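You operate a simulated robot arm through the tools that you are given. There is no shell and no other tool.

You are at the controls of a simulated robot arm. One attempt, no reset.

JOB
Brake spindle A, set the width to 70 mm and open the guide carriage up for a new cable.
Fine: brake before you open the yellow latch of the guide wheel and the join lever; leave the orange lever and spindle C.

It is judged by the outcome, as a careful person would: the job done as asked, and still so three seconds after it is handed in. It fails if anything else is knocked over, pushed out of place, dropped, spilled or broken.

ROBOT AND FRAMES
A 7-joint arm with a two-finger parallel gripper, fixed in place. Base frame: the origin is on the floor under the middle of its stand, x ahead of it, y to its left, z up. Units: m, degrees, N and s.
With the tool pointing down near the work surface it reaches from about 0.12 to 0.66 m from the base axis. Its first joint turns from -66.0 to 66.0 degrees. Payload 2.4 kg.
The tool frame sits at the grasp point between the pads (the TCP): z along the fingers, y along the line on which they close. The tips reach 0.03 m beyond it. The gripper opens to 0.094 m. The fingers are 0.028 m wide and 0.01 m thick; the gripper's body (0.05 by 0.096 m) begins 0.055 m behind the TCP.
Orientation is that of the tool frame in the base frame, as [roll, pitch, yaw] about the fixed x, y, z axes, in that order (R = Rz(yaw) Ry(pitch) Rx(roll)). With the fingers straight down and closing along the base's y, the tool's x points along the base's -x, its y along +y and its z along -z.

CONTROLS
- The arm moves only by the tool move_arm. Its argument "plan" is a list of rows, each an object of numbers (a shift or turn left out is 0, a gripper value left out holds the last): "dx", "dy", "dz": the shift along the base's x, y, z in m; "wx", "wy", "wz": the turn, a rotation vector about the base's x, y, z in degrees; "fingers": the closure in counts, from 0 (fully open) to 255 (shut). In form: [{"dx": .., "dy": .., "dz": .., "wx": .., "wy": .., "wz": .., "fingers": ..}, ...]. A call has 1 to 20 rows; each row shifts and turns the commanded pose from where the row before left it. Each row takes 0.2 s and may step no farther than 0.05 m and 8.6 degrees from the row before; otherwise, or with a gripper value out of range, the whole call is refused. Where a pose cannot be reached the arm comes as near as it can. A force on the tool above 40 N (or 10 N above the force at the start of the call, whichever is more), or a blocked arm, ends the call early, and 0.2 s more pass. The fingers move at their own pace (about 0.153 m/s each) and stop on an object; they squeeze with about 37 N. The grip force told is the motor's: it shows also when the fingers shut on nothing. Time passes only in rows, and 0.2 s behind the last, so rows that do not move let the fingers close. It gives the time, the measured TCP pose, the force on the tool (base axes), the opening and the grip force at its end, in the units of the frame above (readings bear some noise), with the torque about the TCP (base axes, N m) and any sound that the robot's microphone picked up, and new pictures: "pictures" is both (left out), scene, wrist or none.
- Cameras (640 x 400 px; columns grow to the right, rows downward): "scene" is fixed at [0.0216, 0.459, 1.4636]; the picture's right is [-0.89, -0.45, 0.00], its down [-0.18, 0.35, -0.92] and it looks along [0.41, -0.82, -0.40] (base axes); focal length 348 px, centre (320, 200). "wrist" rides on the gripper at [0.076, 0.014, -0.102] in the tool frame; the picture's right is [-0.18, 0.98, 0.00], its down [-0.75, -0.14, -0.64] and it looks along [-0.63, -0.12, 0.77] (tool axes); focal length 243 px, centre (320, 200). There is no depth. A picture from a camera that has moved, and an enlarged one, comes with that camera's place and axes in the base frame and with its lens.
- zoom(camera, box): a new picture of the part [left, top, right, bottom] of that camera's present view, enlarged. The clock stands still meanwhile.
- job_done(): hands the job in; it is judged then, once.

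Nothing tells you positions but the pictures and the camera data. Unless the task says otherwise, let go and move clear before handing in.

The tools are called after "Request:" by a JSON object that holds its "api" and its "payload". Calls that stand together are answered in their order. move_arm: Moves the arm, as the interface text tells. Its arguments: {"type":"object","properties":{"plan":{"type":"array","items":{"type":"object","properties":{"dx":{"type":"number"},"dy":{"type":"number"},"dz":{"type":"number"},"wx":{"type":"number"},"wy":{"type":"number"},"wz":{"type":"number"},"fingers":{"type":"number"}}}},"pictures":{"type":"string","enum":["both","scene","wrist","none"]}},"required":["plan"]} The other tools are called the same way: zoom (camera, box) takes an enlarged picture of a part of a camera's view; job_done () hands the job in.

At the start:

```text
time_s: 0.0
tcp_pos: [0.3806, -0.0385, 1.3179]
ee_rot: [180.0, 0.0, -179.9]
wrist_force: [0.7, -0.4, -0.7]
moment: [0.0, 0.01, 0.0]
width: 0.0941
grasp_force: 0.2
```

scene: 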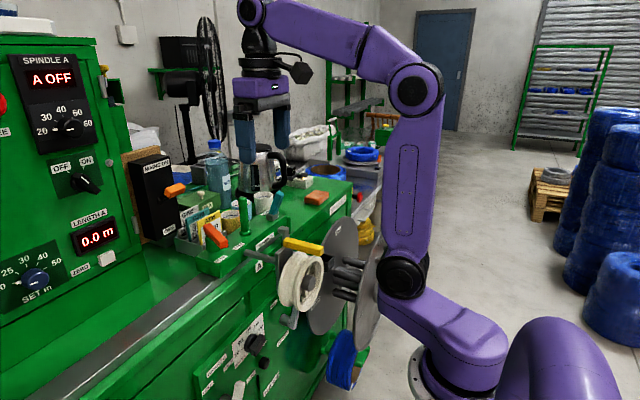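
wrist: 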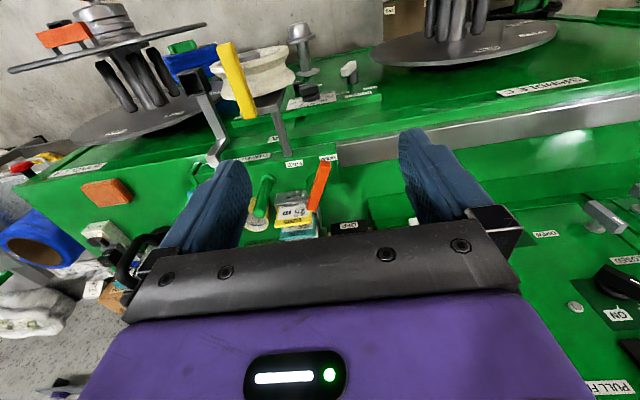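

I see a green cable-coiling machine with spindle A controls on the left panel, a guide carriage with a yellow latch and white guide wheel in the middle. I will zoom in on the details before moving.

Request:
{"api": "zoom", "payload": {"camera": "scene", "box": [0, 40, 160, 140]}}

Request:
{"api": "zoom", "payload": {"camera": "scene", "box": [0, 120, 160, 320]}}

Request:
{"api": "zoom", "payload": {"camera": "scene", "box": [150, 170, 310, 280]}}

Request:
{"api": "zoom", "payload": {"camera": "scene", "box": [240, 220, 400, 320]}}

Request:
{"api": "zoom", "payload": {"camera": "scene", "box": [160, 300, 320, 400]}}

Request:
{"api": "zoom", "payload": {"camera": "wrist", "box": [160, 0, 420, 160]}}

Request:
{"api": "zoom", "payload": {"camera": "wrist", "box": [0, 130, 360, 260]}}

Request:
{"api": "zoom", "payload": {"camera": "wrist", "box": [480, 170, 640, 400]}}

```text
4.00 times, centred on (80, 90) of scene
camera zoom: at [0.0216, 0.459, 1.4636], right [-0.89, -0.45, 0.0], down [-0.18, 0.35, -0.92], along [0.41, -0.82, -0.4], focal length 1394 px, centre (1280, 640)
```

zoom: 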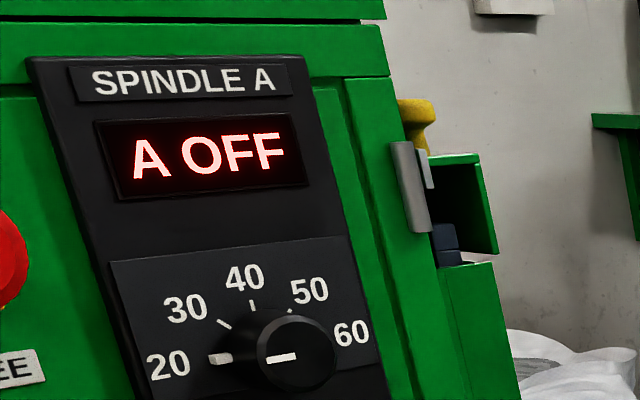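

```text
2.00 times, centred on (80, 220) of scene
camera zoom: at [0.0216, 0.459, 1.4636], right [-0.89, -0.45, 0.0], down [-0.18, 0.35, -0.92], along [0.41, -0.82, -0.4], focal length 697 px, centre (800, 160)
```

zoom: 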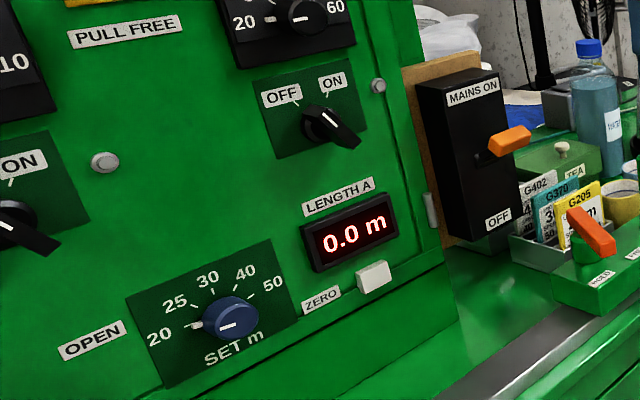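

```text
3.64 times, centred on (230, 225) of scene
camera zoom: at [0.0216, 0.459, 1.4636], right [-0.89, -0.45, 0.0], down [-0.18, 0.35, -0.92], along [0.41, -0.82, -0.4], focal length 1267 px, centre (647, 109)
```

zoom: 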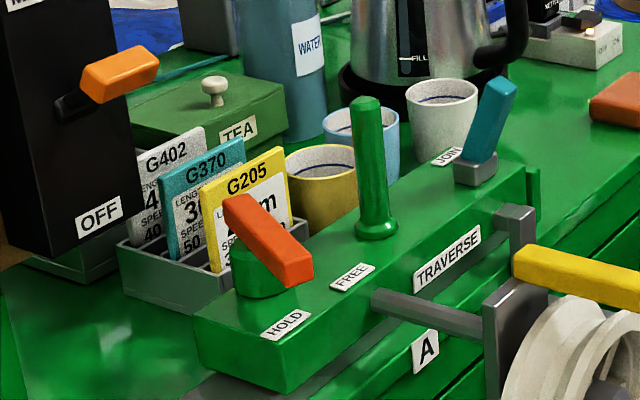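

```text
4.00 times, centred on (320, 270) of scene
camera zoom: at [0.0216, 0.459, 1.4636], right [-0.89, -0.45, 0.0], down [-0.18, 0.35, -0.92], along [0.41, -0.82, -0.4], focal length 1394 px, centre (320, -80)
```

zoom: 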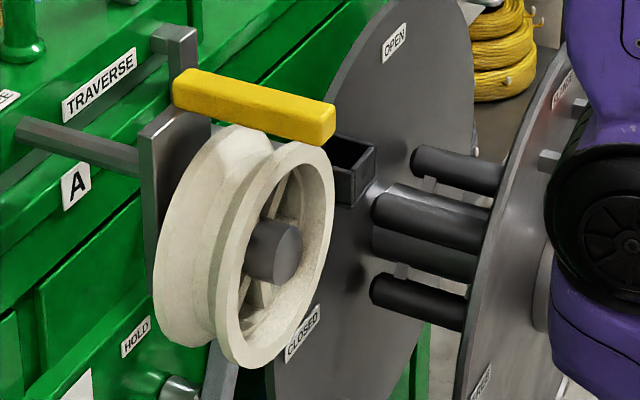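

```text
4.00 times, centred on (240, 350) of scene
camera zoom: at [0.0216, 0.459, 1.4636], right [-0.89, -0.45, 0.0], down [-0.18, 0.35, -0.92], along [0.41, -0.82, -0.4], focal length 1394 px, centre (640, -400)
```

zoom: 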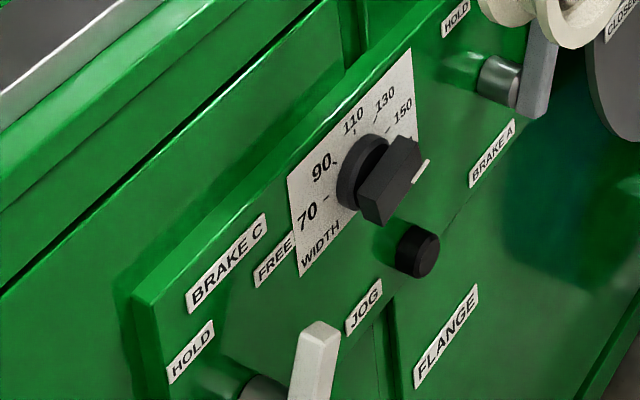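

```text
2.46 times, centred on (290, 80) of wrist
camera zoom: at [0.3041, -0.0245, 1.4207], right [0.18, 0.98, 0.0], down [0.75, -0.14, 0.64], along [0.63, -0.12, -0.77], focal length 597 px, centre (394, 495)
```

zoom: 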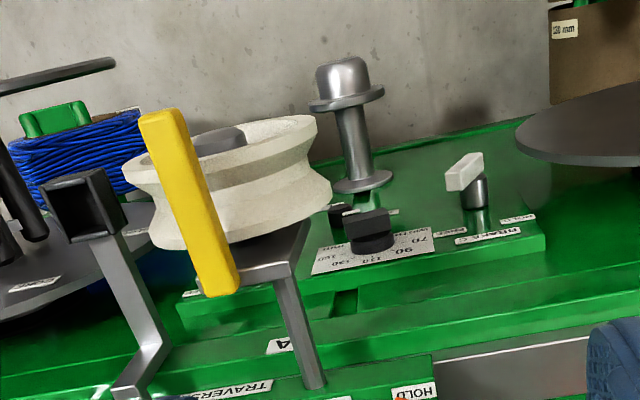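

```text
1.78 times, centred on (180, 195) of wrist
camera zoom: at [0.3041, -0.0245, 1.4207], right [0.18, 0.98, 0.0], down [0.75, -0.14, 0.64], along [0.63, -0.12, -0.77], focal length 431 px, centre (569, 209)
```

zoom: 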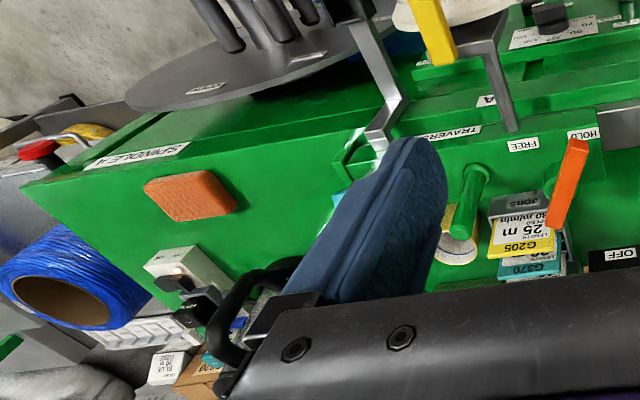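

```text
1.74 times, centred on (560, 285) of wrist
camera zoom: at [0.3041, -0.0245, 1.4207], right [0.18, 0.98, 0.0], down [0.75, -0.14, 0.64], along [0.63, -0.12, -0.77], focal length 422 px, centre (-97, 52)
```

zoom: 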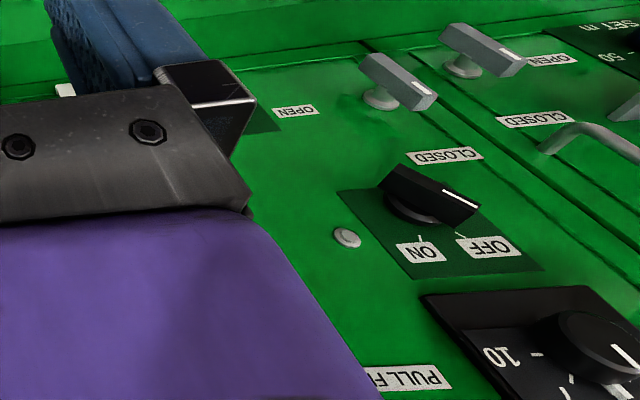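

I see the front panel with WIDTH dial, BRAKE A and BRAKE C levers, and on top the traverse block with orange lever, green peg and teal JOIN lever. I'll zoom further into these to understand their states.

Request:
{"api": "zoom", "payload": {"camera": "scene", "box": [260, 290, 340, 340]}}

Request:
{"api": "zoom", "payload": {"camera": "scene", "box": [190, 320, 318, 400]}}

Request:
{"api": "zoom", "payload": {"camera": "scene", "box": [232, 180, 312, 230]}}

Request:
{"api": "zoom", "payload": {"camera": "wrist", "box": [250, 40, 410, 140]}}

Request:
{"api": "zoom", "payload": {"camera": "scene", "box": [270, 220, 390, 400]}}

```text
8.00 times, centred on (300, 315) of scene
camera zoom: at [0.0216, 0.459, 1.4636], right [-0.89, -0.45, 0.0], down [-0.18, 0.35, -0.92], along [0.41, -0.82, -0.4], focal length 2788 px, centre (480, -720)
```

zoom: 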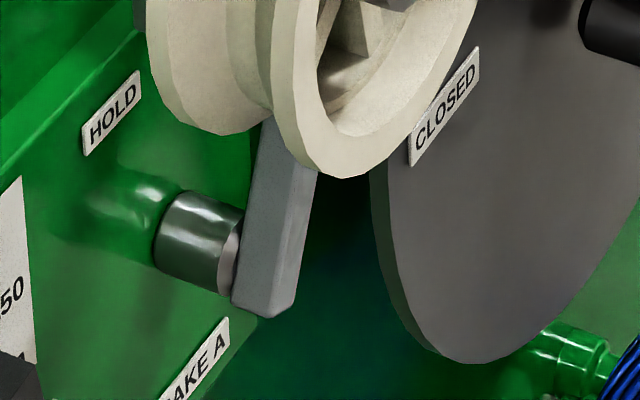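

```text
5.00 times, centred on (254, 360) of scene
camera zoom: at [0.0216, 0.459, 1.4636], right [-0.89, -0.45, 0.0], down [-0.18, 0.35, -0.92], along [0.41, -0.82, -0.4], focal length 1743 px, centre (650, -600)
```

zoom: 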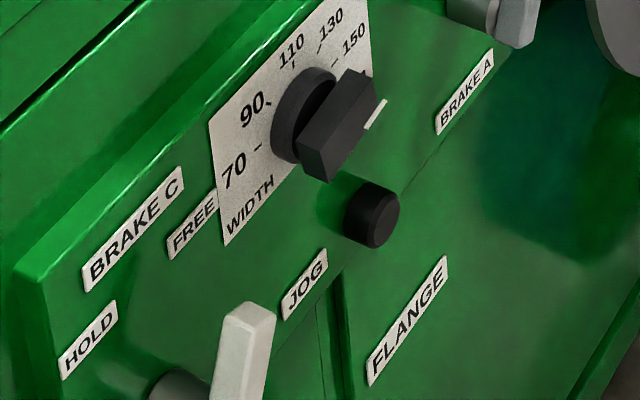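

```text
8.00 times, centred on (272, 205) of scene
camera zoom: at [0.0216, 0.459, 1.4636], right [-0.89, -0.45, 0.0], down [-0.18, 0.35, -0.92], along [0.41, -0.82, -0.4], focal length 2788 px, centre (704, 160)
```

zoom: 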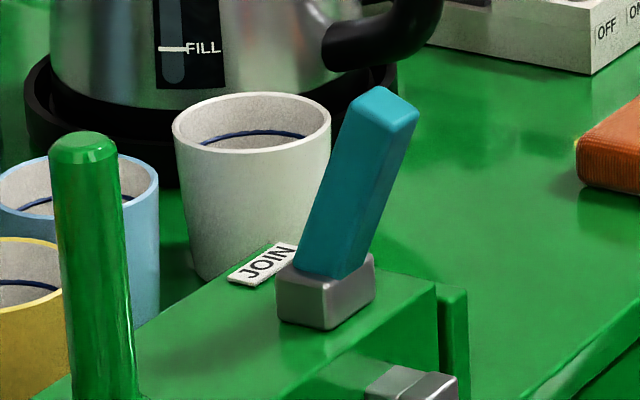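

```text
4.00 times, centred on (330, 90) of wrist
camera zoom: at [0.3041, -0.0245, 1.4207], right [0.18, 0.98, 0.0], down [0.75, -0.14, 0.64], along [0.63, -0.12, -0.77], focal length 970 px, centre (280, 640)
```

zoom: 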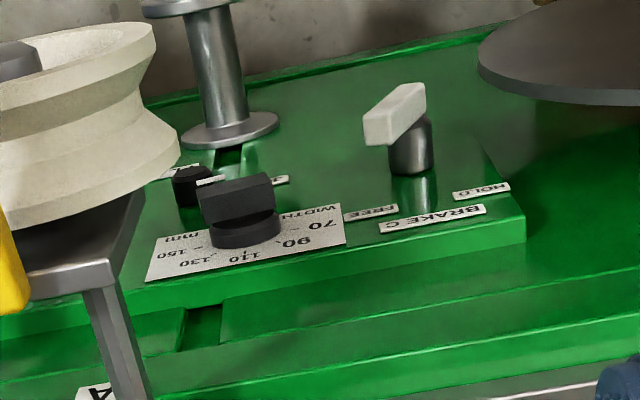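

```text
2.22 times, centred on (330, 310) of scene
camera zoom: at [0.0216, 0.459, 1.4636], right [-0.89, -0.45, 0.0], down [-0.18, 0.35, -0.92], along [0.41, -0.82, -0.4], focal length 774 px, centre (298, -44)
```

zoom: 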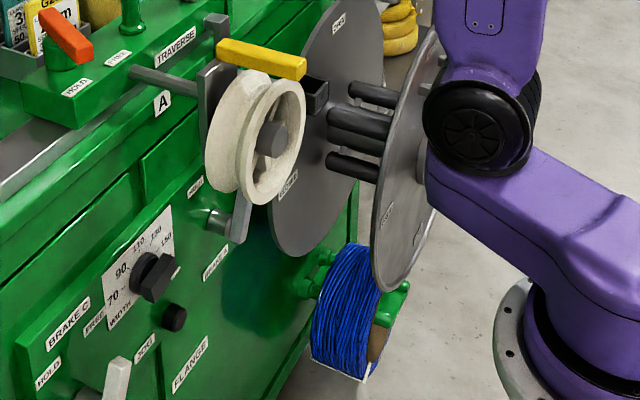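

Spindle A's flanges lie at about y −0.5 with axis along x; WIDTH knob near (0.50, −0.10, 0.715), brake A lever near (0.49, −0.23, 0.70), yellow latch bar near (0.33–0.43, −0.165, 1.03). I'll pull the wrist camera back to get a better look at the front.

Request:
{"api": "move_arm", "payload": {"plan": [{"dx": -0.04}, {"dx": -0.04}, {"dx": -0.04, "dz": -0.02}, {"dz": -0.03}]}}

```text
time_s: 1.0
tcp_pos: [0.2601, -0.0395, 1.2675]
ee_rot: [180.0, 0.1, -180.0]
wrist_force: [0.5, 0.7, 1.0]
moment: [-0.01, -0.04, -0.05]
width: 0.0941
grasp_force: 0.0
camera wrist: at [0.1833, -0.0243, 1.3705], right [0.18, 0.98, 0.0], down [0.75, -0.14, 0.64], along [0.63, -0.12, -0.77], focal length 243 px, centre (320, 200)
```

scene: 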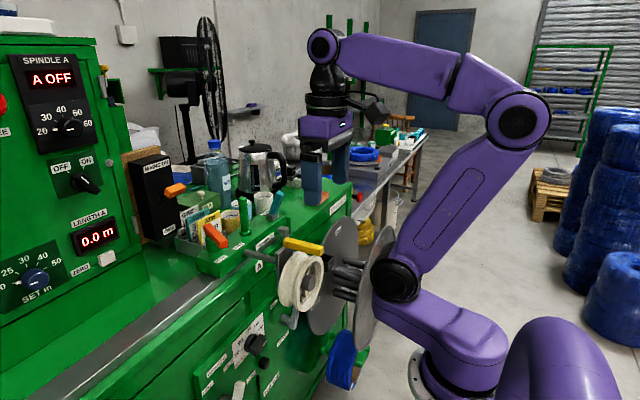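
wrist: 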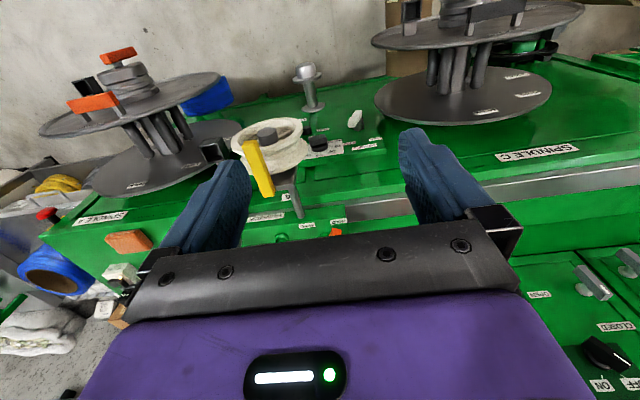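

I can now see both spindles and the front deck more clearly. I'll zoom in on the guide wheel and front panel from here.

Request:
{"api": "zoom", "payload": {"camera": "wrist", "box": [200, 60, 400, 185]}}

Request:
{"api": "zoom", "payload": {"camera": "wrist", "box": [30, 40, 260, 210]}}

Request:
{"api": "zoom", "payload": {"camera": "wrist", "box": [290, 90, 400, 160]}}

Request:
{"api": "zoom", "payload": {"camera": "scene", "box": [200, 200, 340, 300]}}

```text
3.20 times, centred on (300, 122) of wrist
camera zoom: at [0.1833, -0.0243, 1.3705], right [0.18, 0.98, 0.0], down [0.75, -0.14, 0.64], along [0.63, -0.12, -0.77], focal length 776 px, centre (384, 448)
```

zoom: 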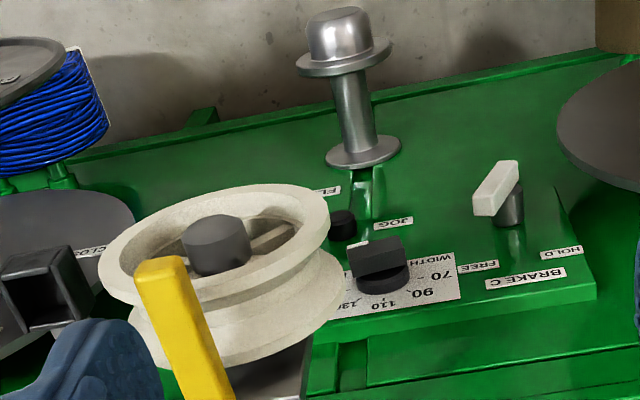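

```text
2.35 times, centred on (145, 125) of wrist
camera zoom: at [0.1833, -0.0243, 1.3705], right [0.18, 0.98, 0.0], down [0.75, -0.14, 0.64], along [0.63, -0.12, -0.77], focal length 571 px, centre (732, 376)
```

zoom: 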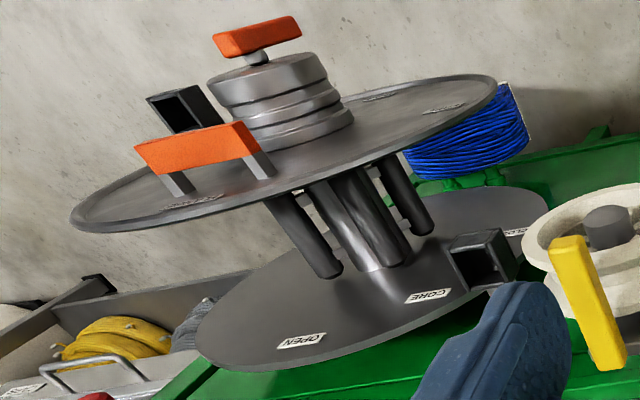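

```text
5.71 times, centred on (345, 125) of wrist
camera zoom: at [0.1833, -0.0243, 1.3705], right [0.18, 0.98, 0.0], down [0.75, -0.14, 0.64], along [0.63, -0.12, -0.77], focal length 1386 px, centre (177, 629)
```

zoom: 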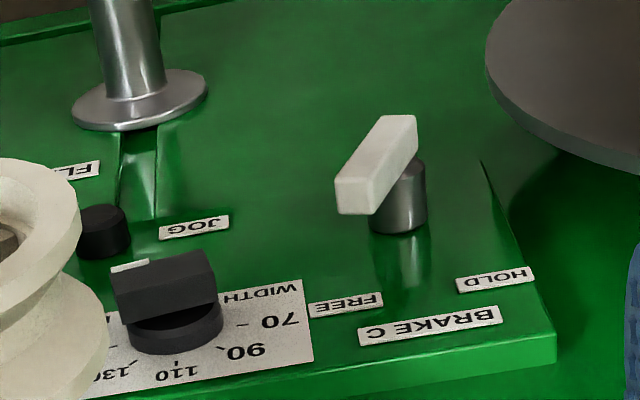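

```text
4.00 times, centred on (270, 250) of scene
camera zoom: at [0.0216, 0.459, 1.4636], right [-0.89, -0.45, 0.0], down [-0.18, 0.35, -0.92], along [0.41, -0.82, -0.4], focal length 1394 px, centre (520, 0)
```

zoom: 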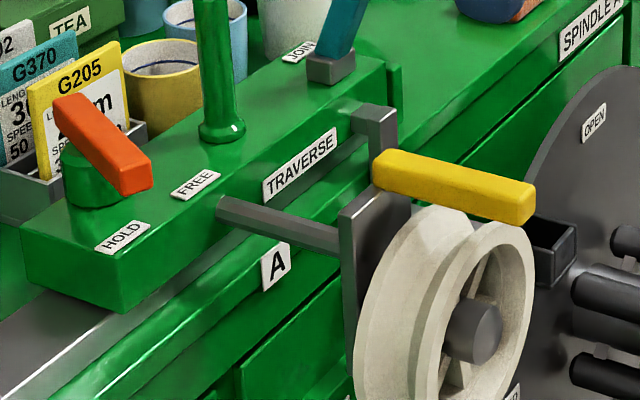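

Brake levers are HOLD to the left (+y) and FREE to the right (−y); both currently point toward FREE. I'll move the wrist camera above the guide wheel to study the latch and the join lever.

Request:
{"api": "move_arm", "payload": {"plan": [{"dx": 0.02, "dy": -0.04}, {"dx": 0.02, "dy": -0.04}, {"dx": 0.02, "dy": -0.04}, {"dx": 0.02, "dz": -0.03}, {"dz": -0.03}]}}

```text
time_s: 2.2
tcp_pos: [0.3416, -0.1574, 1.2073]
ee_rot: [180.0, 0.0, 180.0]
wrist_force: [-0.7, -0.8, 0.3]
moment: [-0.04, 0.0, -0.01]
width: 0.094
grasp_force: 0.2
camera wrist: at [0.2651, -0.1442, 1.3109], right [0.18, 0.98, 0.0], down [0.75, -0.14, 0.64], along [0.63, -0.12, -0.77], focal length 243 px, centre (320, 200)
```

scene: 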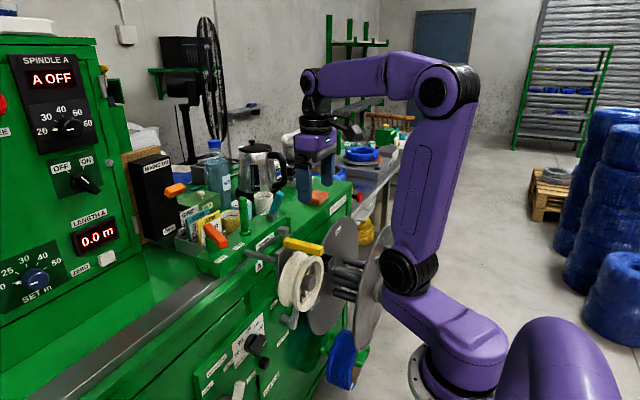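
wrist: 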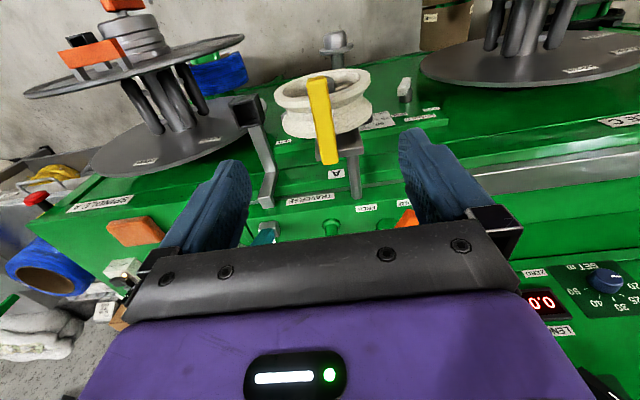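

Request:
{"api": "zoom", "payload": {"camera": "wrist", "box": [250, 60, 410, 160]}}

Request:
{"api": "zoom", "payload": {"camera": "wrist", "box": [210, 90, 410, 250]}}

Request:
{"api": "zoom", "payload": {"camera": "wrist", "box": [240, 180, 430, 250]}}

```text
4.00 times, centred on (330, 110) of wrist
camera zoom: at [0.2651, -0.1442, 1.3109], right [0.18, 0.98, 0.0], down [0.75, -0.14, 0.64], along [0.63, -0.12, -0.77], focal length 970 px, centre (280, 560)
```

zoom: 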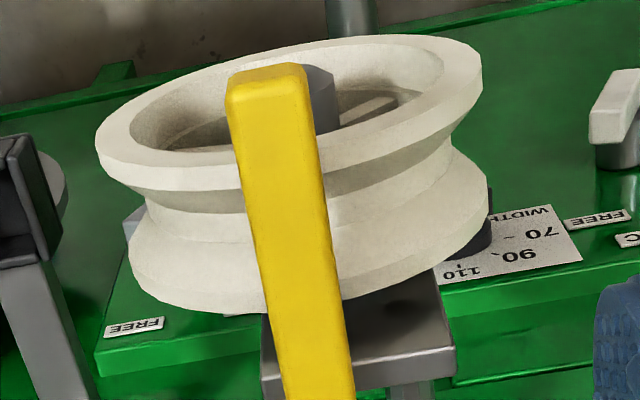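

```text
2.50 times, centred on (310, 170) of wrist
camera zoom: at [0.2651, -0.1442, 1.3109], right [0.18, 0.98, 0.0], down [0.75, -0.14, 0.64], along [0.63, -0.12, -0.77], focal length 606 px, centre (345, 275)
```

zoom: 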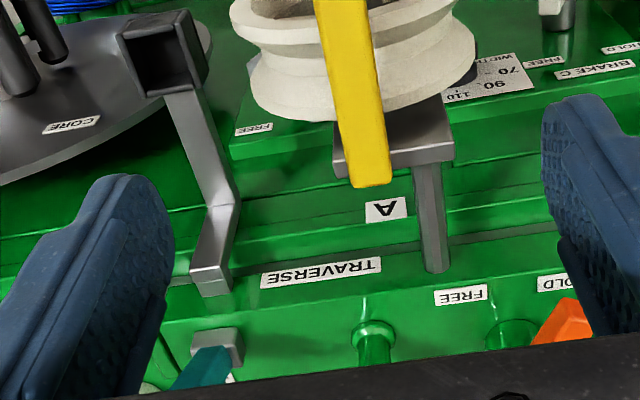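

```text
3.37 times, centred on (335, 215) of wrist
camera zoom: at [0.2651, -0.1442, 1.3109], right [0.18, 0.98, 0.0], down [0.75, -0.14, 0.64], along [0.63, -0.12, -0.77], focal length 817 px, centre (270, 150)
```

zoom: 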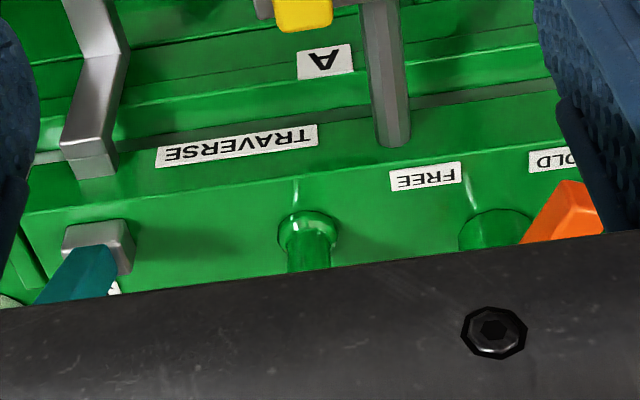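

The latch bar runs along x (x 0.33–0.43, y −0.16, z ≈1.03) over the top of the wheel, seated on the carriage plate. Brake comes first, so I'll move to the left of the wheel, pitch the tool forward and lower to see the front panel squarely.

Request:
{"api": "move_arm", "payload": {"plan": [{"dy": 0.045}, {"dy": 0.045}, {"dy": 0.045}, {"dy": 0.045}, {"dz": -0.03, "wy": -7.5}, {"dz": -0.03, "wy": -7.5}, {"dz": -0.03, "wy": -7.5}, {"dz": -0.03, "wy": -7.5}, {"dz": -0.03, "wy": -7.5}, {"dz": -0.03, "wy": -7.5}]}}

```text
time_s: 4.3
tcp_pos: [0.3778, -0.1079, 1.0748]
ee_rot: [-175.4, 33.8, 159.7]
wrist_force: [-3.0, 9.4, 23.0]
moment: [-0.76, 0.41, -0.16]
width: 0.0906
grasp_force: 0.0
out of reach, approached as far as the arm can: row 8
stopped in row 10: the force on the tool passed its limit at 213 N (the readings are from after the stop); the commanded pose is now the measured one
camera wrist: at [0.2731, -0.0463, 1.1167], right [0.52, 0.85, 0.04], down [0.22, -0.17, 0.96], along [0.82, -0.49, -0.28], focal length 243 px, centre (320, 200)
```

scene: 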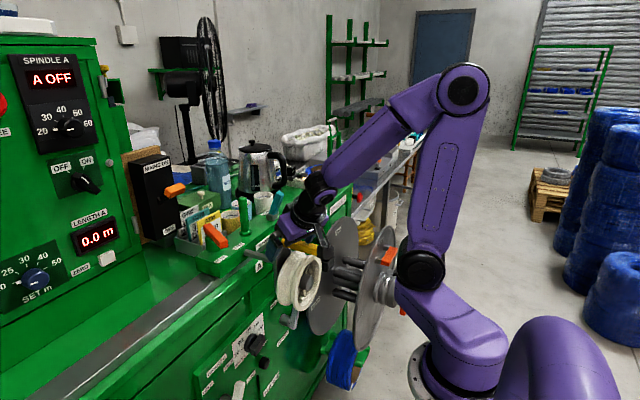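
wrist: 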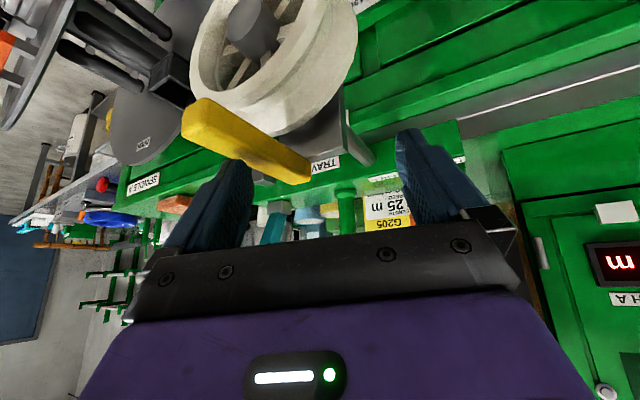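

The arm ran into a reach limit while pitching and touched something near the latch (213 N peak). I'll back straight up gently and inspect for any displacement.

Request:
{"api": "move_arm", "payload": {"plan": [{"dz": 0.02}, {"dz": 0.03}, {"dz": 0.03}]}}

Request:
{"api": "zoom", "payload": {"camera": "scene", "box": [200, 180, 360, 280]}}

```text
time_s: 5.1
tcp_pos: [0.3745, -0.1113, 1.1537]
ee_rot: [-175.2, 33.4, 159.4]
wrist_force: [-0.5, 0.5, 0.2]
moment: [0.0, 0.01, 0.0]
width: 0.0939
grasp_force: 0.1
camera wrist: at [0.2705, -0.0478, 1.1959], right [0.53, 0.85, 0.03], down [0.22, -0.18, 0.96], along [0.82, -0.5, -0.28], focal length 243 px, centre (320, 200)
```

scene: 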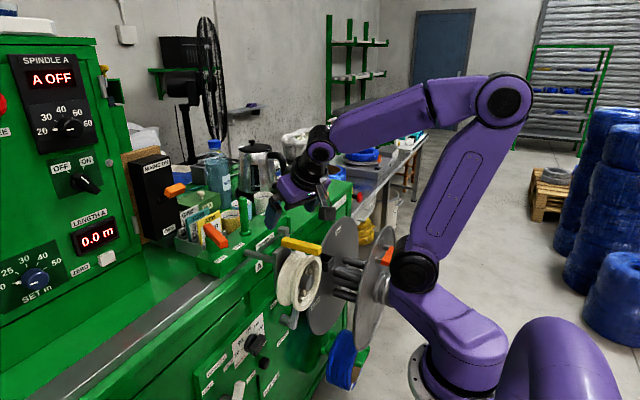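
wrist: 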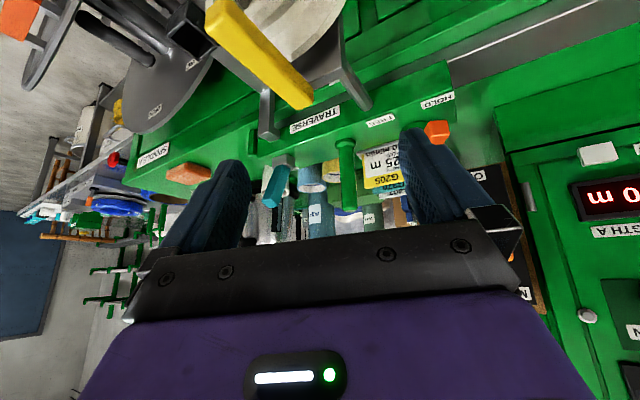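

```text
4.00 times, centred on (280, 230) of scene
camera zoom: at [0.0216, 0.459, 1.4636], right [-0.89, -0.45, 0.0], down [-0.18, 0.35, -0.92], along [0.41, -0.82, -0.4], focal length 1394 px, centre (480, 80)
```

zoom: 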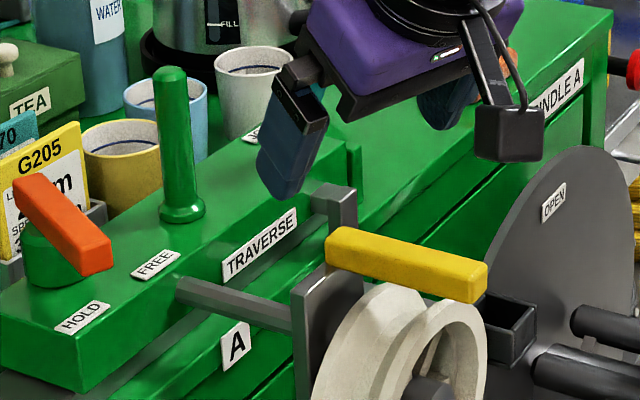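

The latch still lies closed. I'll compare exactly with the earlier zooms to see whether the carriage shifted.

Request:
{"api": "zoom", "payload": {"camera": "scene", "box": [240, 220, 400, 320]}}

Request:
{"api": "zoom", "payload": {"camera": "scene", "box": [150, 170, 310, 280]}}

Request:
{"api": "zoom", "payload": {"camera": "wrist", "box": [180, 0, 460, 230]}}

```text
4.00 times, centred on (320, 270) of scene
camera zoom: at [0.0216, 0.459, 1.4636], right [-0.89, -0.45, 0.0], down [-0.18, 0.35, -0.92], along [0.41, -0.82, -0.4], focal length 1394 px, centre (320, -80)
```

zoom: 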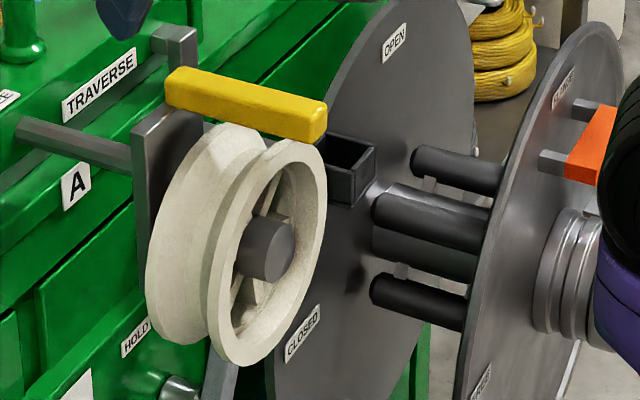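

```text
3.64 times, centred on (230, 225) of scene
camera zoom: at [0.0216, 0.459, 1.4636], right [-0.89, -0.45, 0.0], down [-0.18, 0.35, -0.92], along [0.41, -0.82, -0.4], focal length 1267 px, centre (647, 109)
```

zoom: 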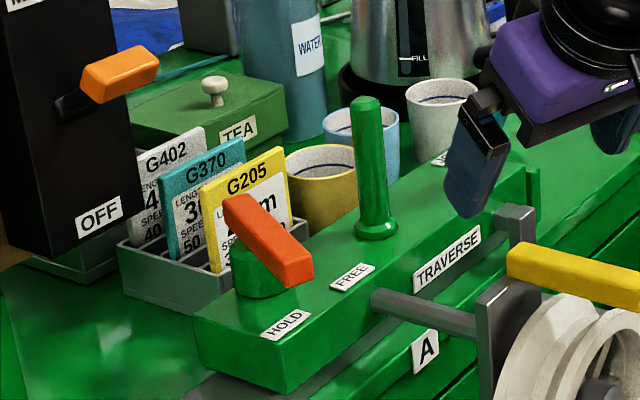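

```text
1.74 times, centred on (320, 115) of wrist
camera zoom: at [0.2705, -0.0478, 1.1959], right [0.53, 0.85, 0.03], down [0.22, -0.18, 0.96], along [0.82, -0.5, -0.28], focal length 422 px, centre (320, 348)
```

zoom: 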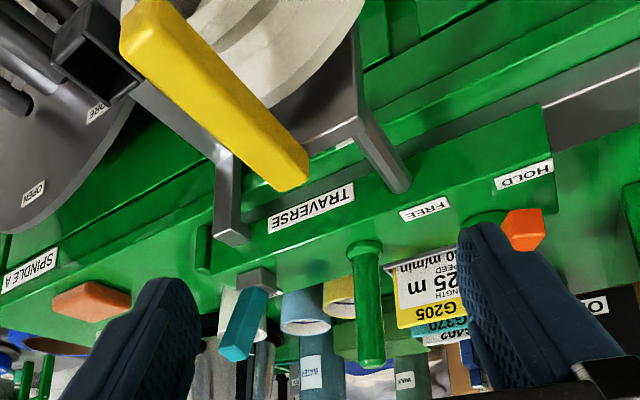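

The wheel/plate/latch subassembly appears to have shifted by about 5 mm along its rod; I'll watch whether it springs back. I'll restore the tool-down orientation at a clear spot left of the wheel.

Request:
{"api": "move_arm", "payload": {"plan": [{"dx": 0.006, "dy": 0.017, "dz": 0.01, "wx": 1.77, "wy": 5.37, "wz": 3.57}, {"dx": 0.006, "dy": 0.017, "wx": 1.77, "wy": 5.37, "wz": 3.57}, {"dx": 0.006, "dy": 0.017, "wx": 1.77, "wy": 5.37, "wz": 3.57}, {"dx": 0.006, "dy": 0.017, "wx": 1.77, "wy": 5.37, "wz": 3.57}, {"dx": 0.006, "dy": 0.017, "wx": 1.77, "wy": 5.37, "wz": 3.57}, {"dx": 0.006, "dy": 0.017, "wx": 1.77, "wy": 5.37, "wz": 3.57}, {"dx": 0.006, "dy": 0.017}, {"dy": 0.017}]}}

Request:
{"api": "zoom", "payload": {"camera": "scene", "box": [240, 220, 400, 320]}}

```text
time_s: 6.9
tcp_pos: [0.418, 0.0274, 1.1636]
ee_rot: [179.8, -0.1, -179.9]
wrist_force: [-0.2, 0.2, -0.1]
moment: [0.04, -0.02, -0.03]
width: 0.094
grasp_force: 0.0
camera wrist: at [0.3417, 0.0405, 1.2666], right [0.18, 0.98, 0.0], down [0.75, -0.14, 0.64], along [0.63, -0.12, -0.77], focal length 243 px, centre (320, 200)
```

scene: 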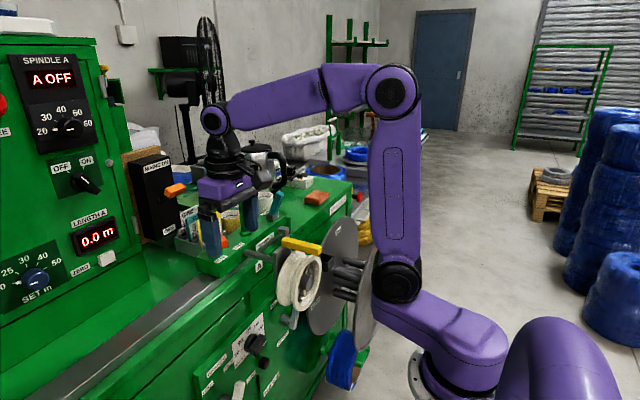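
wrist: 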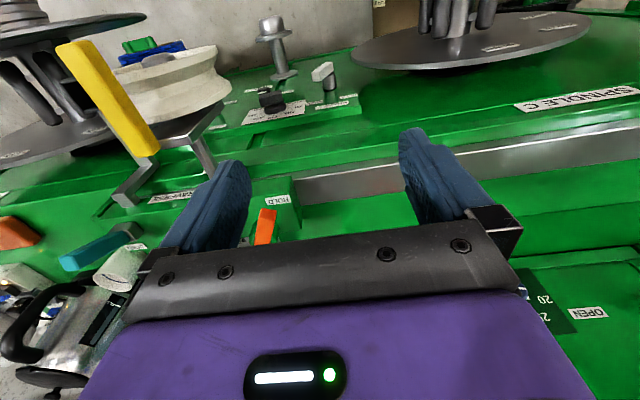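

```text
4.00 times, centred on (320, 270) of scene
camera zoom: at [0.0216, 0.459, 1.4636], right [-0.89, -0.45, 0.0], down [-0.18, 0.35, -0.92], along [0.41, -0.82, -0.4], focal length 1394 px, centre (320, -80)
```

zoom: 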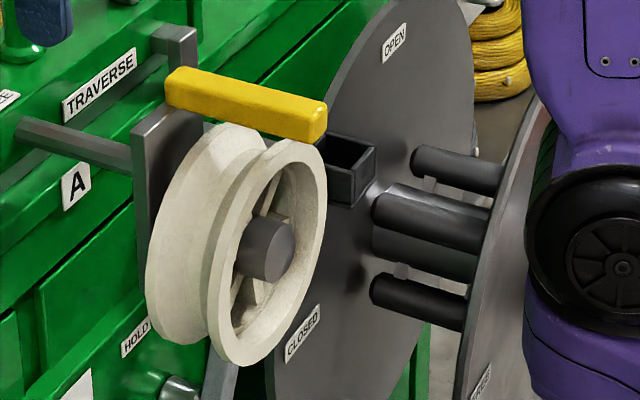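

The tool is vertical again at (0.418, 0.027, 1.164). I'll inspect the latch, the knob and the levers from this viewpoint.

Request:
{"api": "zoom", "payload": {"camera": "wrist", "box": [40, 30, 240, 210]}}

Request:
{"api": "zoom", "payload": {"camera": "wrist", "box": [220, 50, 380, 140]}}

Request:
{"api": "zoom", "payload": {"camera": "wrist", "box": [0, 180, 200, 300]}}

```text
2.22 times, centred on (140, 120) of wrist
camera zoom: at [0.3417, 0.0405, 1.2666], right [0.18, 0.98, 0.0], down [0.75, -0.14, 0.64], along [0.63, -0.12, -0.77], focal length 539 px, centre (720, 378)
```

zoom: 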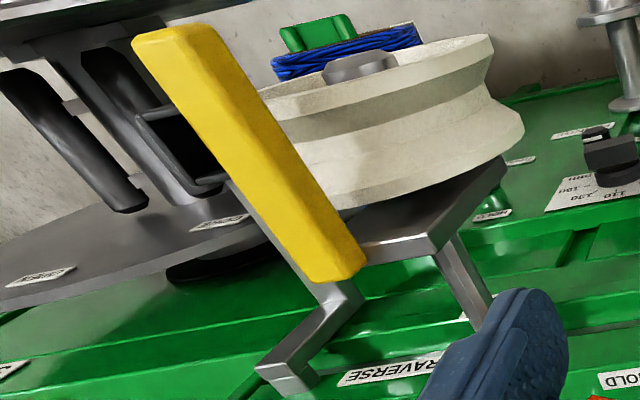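

```text
4.00 times, centred on (300, 95) of wrist
camera zoom: at [0.3417, 0.0405, 1.2666], right [0.18, 0.98, 0.0], down [0.75, -0.14, 0.64], along [0.63, -0.12, -0.77], focal length 970 px, centre (400, 620)
```

zoom: 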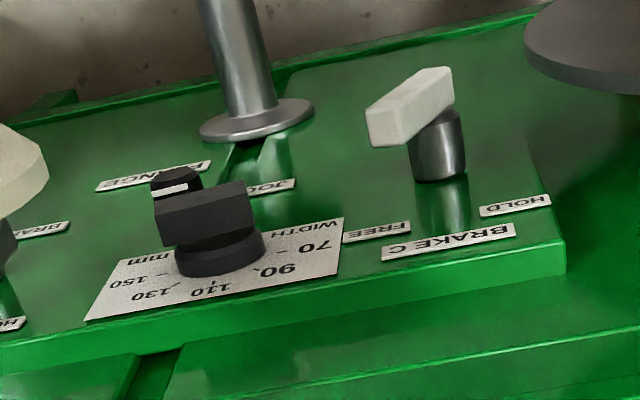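

```text
3.20 times, centred on (100, 240) of wrist
camera zoom: at [0.3417, 0.0405, 1.2666], right [0.18, 0.98, 0.0], down [0.75, -0.14, 0.64], along [0.63, -0.12, -0.77], focal length 776 px, centre (1024, 72)
```

zoom: 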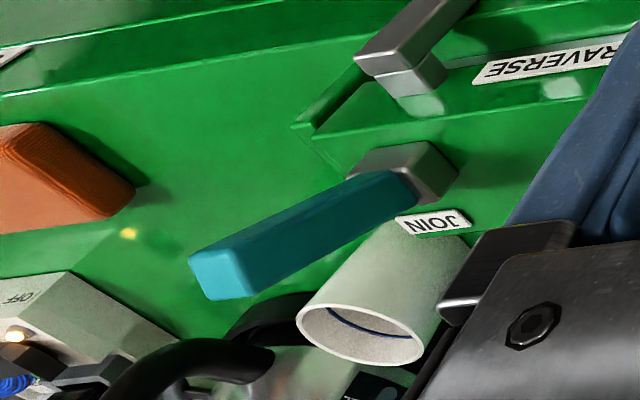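

The view confirms HOLD/FREE orientation and that the knob's white pointer currently points right (near 150). I'll lower in front of the panel, left of the wheel, keeping the tool vertical, in cautious steps.

Request:
{"api": "move_arm", "payload": {"plan": [{"dx": -0.006, "dy": 0.004, "dz": -0.04}, {"dx": -0.006, "dy": 0.004, "dz": -0.04}, {"dx": -0.006, "dz": -0.04}, {"dz": -0.04}, {"dz": -0.04}, {"dz": -0.04}]}}

```text
time_s: 8.3
tcp_pos: [0.3988, 0.0317, 0.9222]
ee_rot: [179.9, 0.0, -179.9]
wrist_force: [-0.4, -0.1, -0.9]
moment: [0.01, 0.02, 0.01]
width: 0.094
grasp_force: 0.0
camera wrist: at [0.3226, 0.0455, 1.0255], right [0.18, 0.98, 0.0], down [0.75, -0.14, 0.64], along [0.63, -0.12, -0.77], focal length 243 px, centre (320, 200)
```

scene: 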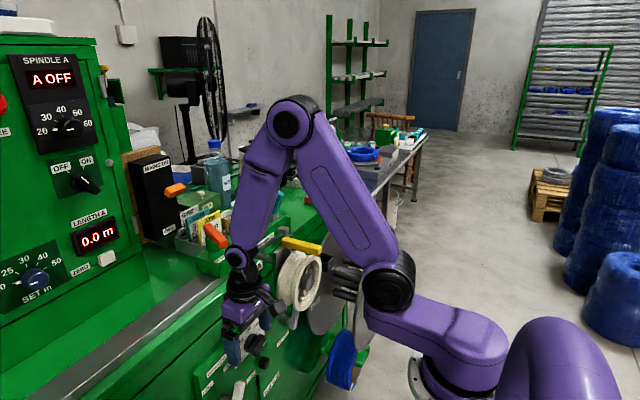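
wrist: 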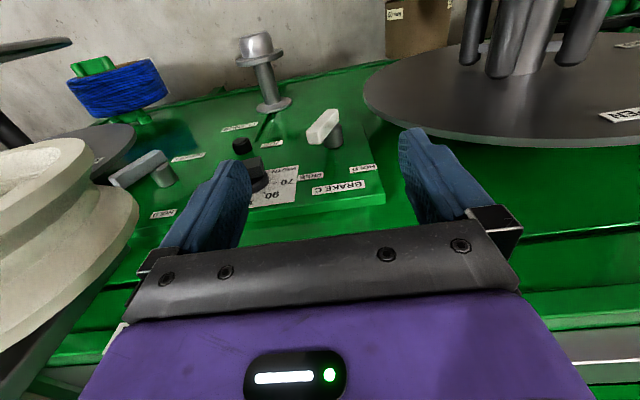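

I can now see both brake levers and the knob directly. I'll zoom to measure them.

Request:
{"api": "zoom", "payload": {"camera": "wrist", "box": [80, 110, 240, 230]}}

Request:
{"api": "zoom", "payload": {"camera": "wrist", "box": [220, 90, 400, 220]}}

Request:
{"api": "zoom", "payload": {"camera": "wrist", "box": [0, 40, 320, 240]}}

```text
3.33 times, centred on (160, 170) of wrist
camera zoom: at [0.3226, 0.0455, 1.0255], right [0.18, 0.98, 0.0], down [0.75, -0.14, 0.64], along [0.63, -0.12, -0.77], focal length 809 px, centre (853, 300)
```

zoom: 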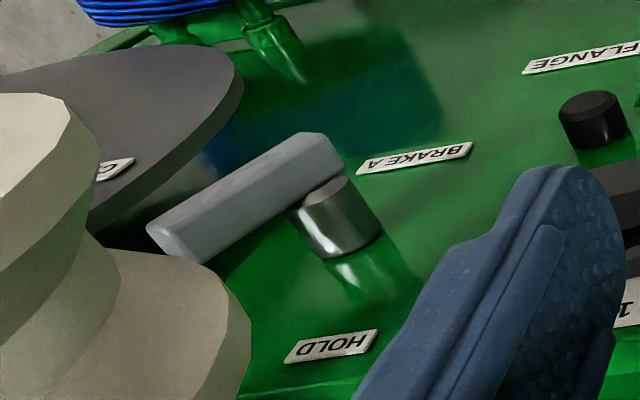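

```text
3.08 times, centred on (310, 155) of wrist
camera zoom: at [0.3226, 0.0455, 1.0255], right [0.18, 0.98, 0.0], down [0.75, -0.14, 0.64], along [0.63, -0.12, -0.77], focal length 746 px, centre (351, 338)
```

zoom: 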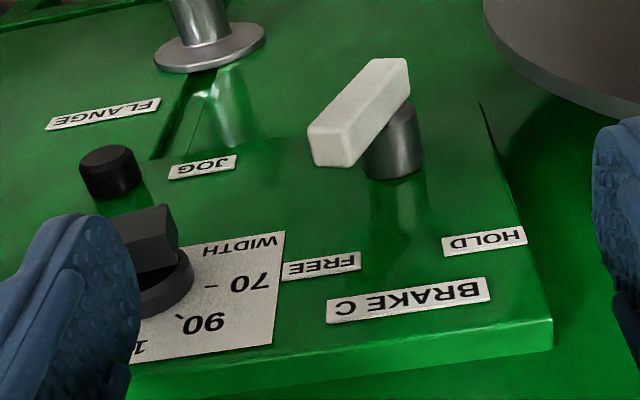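

```text
2.00 times, centred on (160, 140) of wrist
camera zoom: at [0.3226, 0.0455, 1.0255], right [0.18, 0.98, 0.0], down [0.75, -0.14, 0.64], along [0.63, -0.12, -0.77], focal length 485 px, centre (640, 320)
```

zoom: 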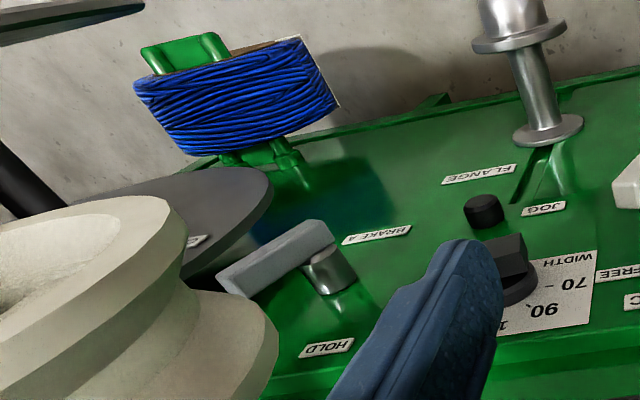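

Measured: brake A hub ≈ (0.515→0.485, −0.256, 0.681), lever leaning 30° toward −y with tip near (0.475, −0.29, 0.73); spindle A inner flange edge is close by (y≈−0.29, x≈0.445). I'll lower further and begin pitching the tool up in small, checked steps.

Request:
{"api": "move_arm", "payload": {"plan": [{"dy": -0.01, "dz": -0.04, "fingers": 120}, {"dy": -0.01, "dz": -0.04}, {"dz": -0.04}, {"dz": -0.01, "wy": -5}, {"dz": -0.01, "wy": -5}, {"dz": -0.01, "wy": -5}]}}

```text
time_s: 9.7
tcp_pos: [0.3998, 0.012, 0.7732]
ee_rot: [180.0, 15.1, -179.8]
wrist_force: [0.2, 0.0, -0.2]
moment: [-0.01, -0.01, -0.04]
width: 0.0496
grasp_force: 0.1
camera wrist: at [0.2992, 0.0267, 0.8527], right [0.18, 0.98, 0.05], down [0.56, -0.14, 0.82], along [0.81, -0.12, -0.58], focal length 243 px, centre (320, 200)
```

scene: 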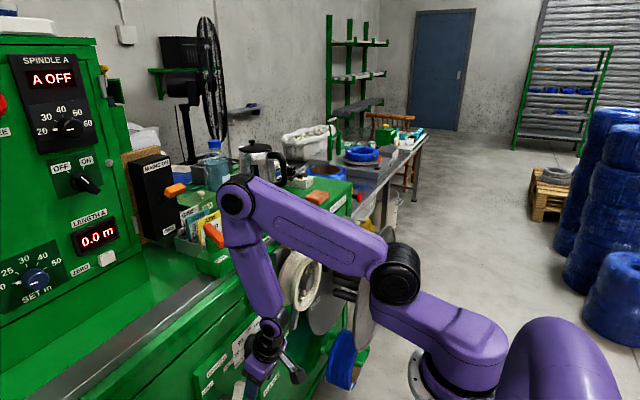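
wrist: 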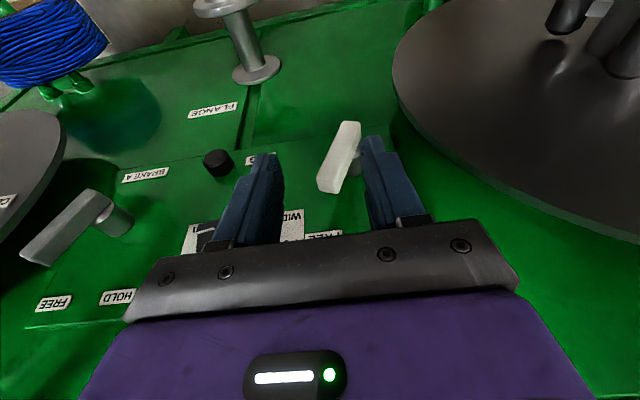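

The pitching works fine and the elbow is well above the wheel. I'll zoom in on brake A from here for accurate measurement.

Request:
{"api": "zoom", "payload": {"camera": "wrist", "box": [0, 120, 208, 320]}}

Request:
{"api": "zoom", "payload": {"camera": "wrist", "box": [0, 100, 128, 180]}}

```text
2.00 times, centred on (104, 220) of wrist
camera zoom: at [0.2992, 0.0267, 0.8527], right [0.18, 0.98, 0.05], down [0.56, -0.14, 0.82], along [0.81, -0.12, -0.58], focal length 485 px, centre (752, 160)
```

zoom: 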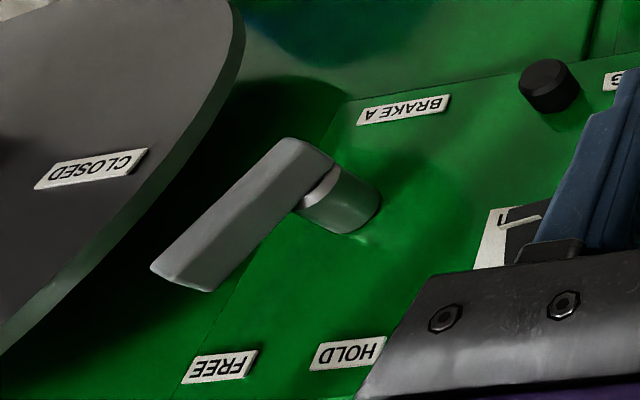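

```text
5.00 times, centred on (64, 140) of wrist
camera zoom: at [0.2992, 0.0267, 0.8527], right [0.18, 0.98, 0.05], down [0.56, -0.14, 0.82], along [0.81, -0.12, -0.58], focal length 1213 px, centre (1600, 500)
```

zoom: 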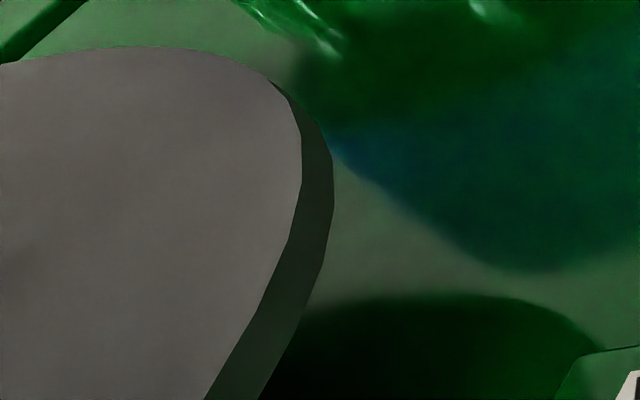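

Two-view triangulation now gives the brake A lever: hub axis at y≈−0.243, z≈0.697, tip at (0.461, −0.261, 0.757), front face x≈0.46, panel x≈0.51; flange edge at y≈−0.297. I'll continue pitching toward horizontal, watching the elbow.

Request:
{"api": "move_arm", "payload": {"plan": [{"dy": -0.004, "dz": -0.006, "wy": -5}, {"dy": -0.004, "dz": -0.006, "wy": -5}, {"dz": -0.006, "wy": -5}, {"dz": -0.008, "wy": -5}, {"dz": -0.008, "wy": -5}, {"dz": -0.008, "wy": -5}]}}

```text
time_s: 11.1
tcp_pos: [0.3996, 0.0049, 0.7318]
ee_rot: [180.0, 45.1, -179.8]
wrist_force: [0.7, 0.3, -0.5]
moment: [0.0, 0.0, -0.04]
width: 0.0495
grasp_force: 0.0
camera wrist: at [0.2734, 0.0179, 0.75], right [0.13, 0.98, 0.13], down [0.08, -0.14, 0.99], along [0.99, -0.12, -0.09], focal length 243 px, centre (320, 200)
```

scene: 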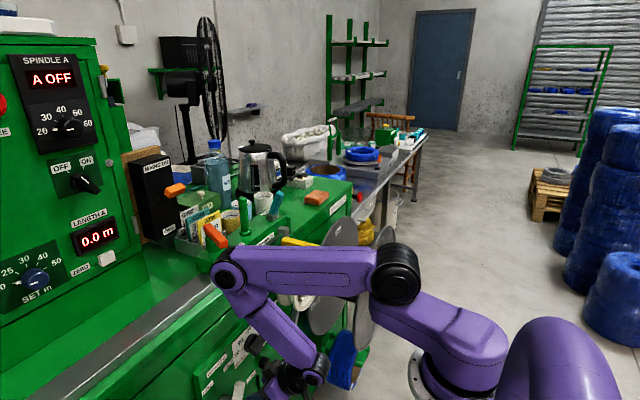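
wrist: 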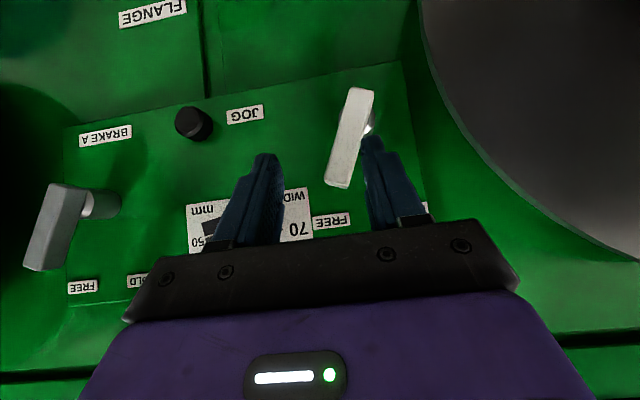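

The pitch is at 45° and everything is clear. Continuing to horizontal.

Request:
{"api": "move_arm", "payload": {"plan": [{"wy": -5}, {"wy": -5, "dz": -0.003}, {"wy": -5, "dz": -0.003}, {"wy": -5, "dz": -0.003}, {"wy": -5, "dz": -0.003}, {"wy": -5}, {"wy": -5}]}}

```text
time_s: 12.7
tcp_pos: [0.4006, 0.0073, 0.7203]
ee_rot: [-179.7, 80.2, -179.4]
wrist_force: [0.0, 0.6, -0.1]
moment: [-0.03, -0.01, 0.01]
width: 0.0495
grasp_force: 0.1
camera wrist: at [0.286, 0.0202, 0.6622], right [0.03, 0.98, 0.18], down [-0.5, -0.14, 0.85], along [0.86, -0.12, 0.49], focal length 243 px, centre (320, 200)
```

scene: 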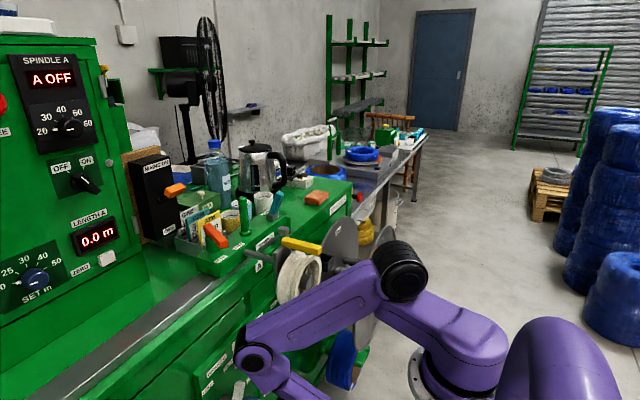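
wrist: 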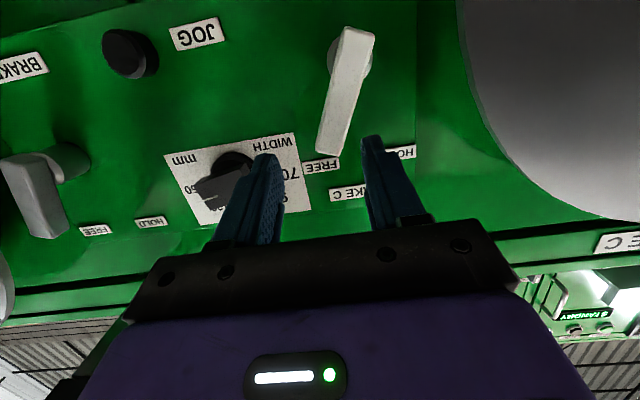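

The tool is near horizontal. I'll pitch slightly upward (to keep the elbow low and behind the guide wheel) before swinging over toward brake A.

Request:
{"api": "move_arm", "payload": {"plan": [{"wy": -5}, {"wy": -5}, {"wy": -5}, {"wy": -5}, {"wy": -5}, {"wy": -5}]}}

```text
time_s: 14.1
tcp_pos: [0.4002, 0.0531, 0.7567]
ee_rot: [-0.1, 70.1, -0.3]
wrist_force: [0.4, 0.1, 1.0]
moment: [0.04, 0.02, 0.0]
width: 0.0498
grasp_force: 0.0
out of reach, approached as far as the arm can: row 4, 5, 6
camera wrist: at [0.3281, 0.0665, 0.6514], right [-0.06, 0.98, 0.17], down [-0.86, -0.14, 0.49], along [0.51, -0.12, 0.85], focal length 243 px, centre (320, 200)
```

scene: 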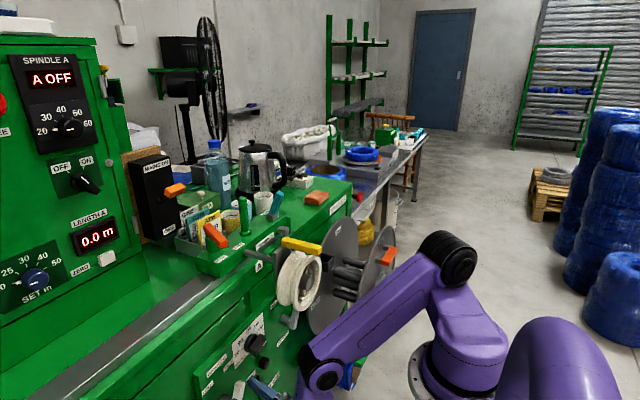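
wrist: 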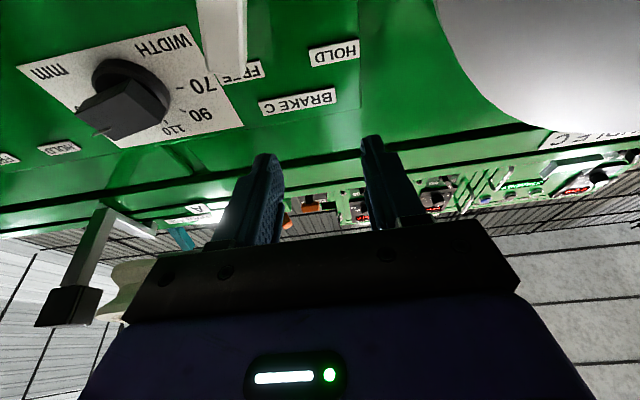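

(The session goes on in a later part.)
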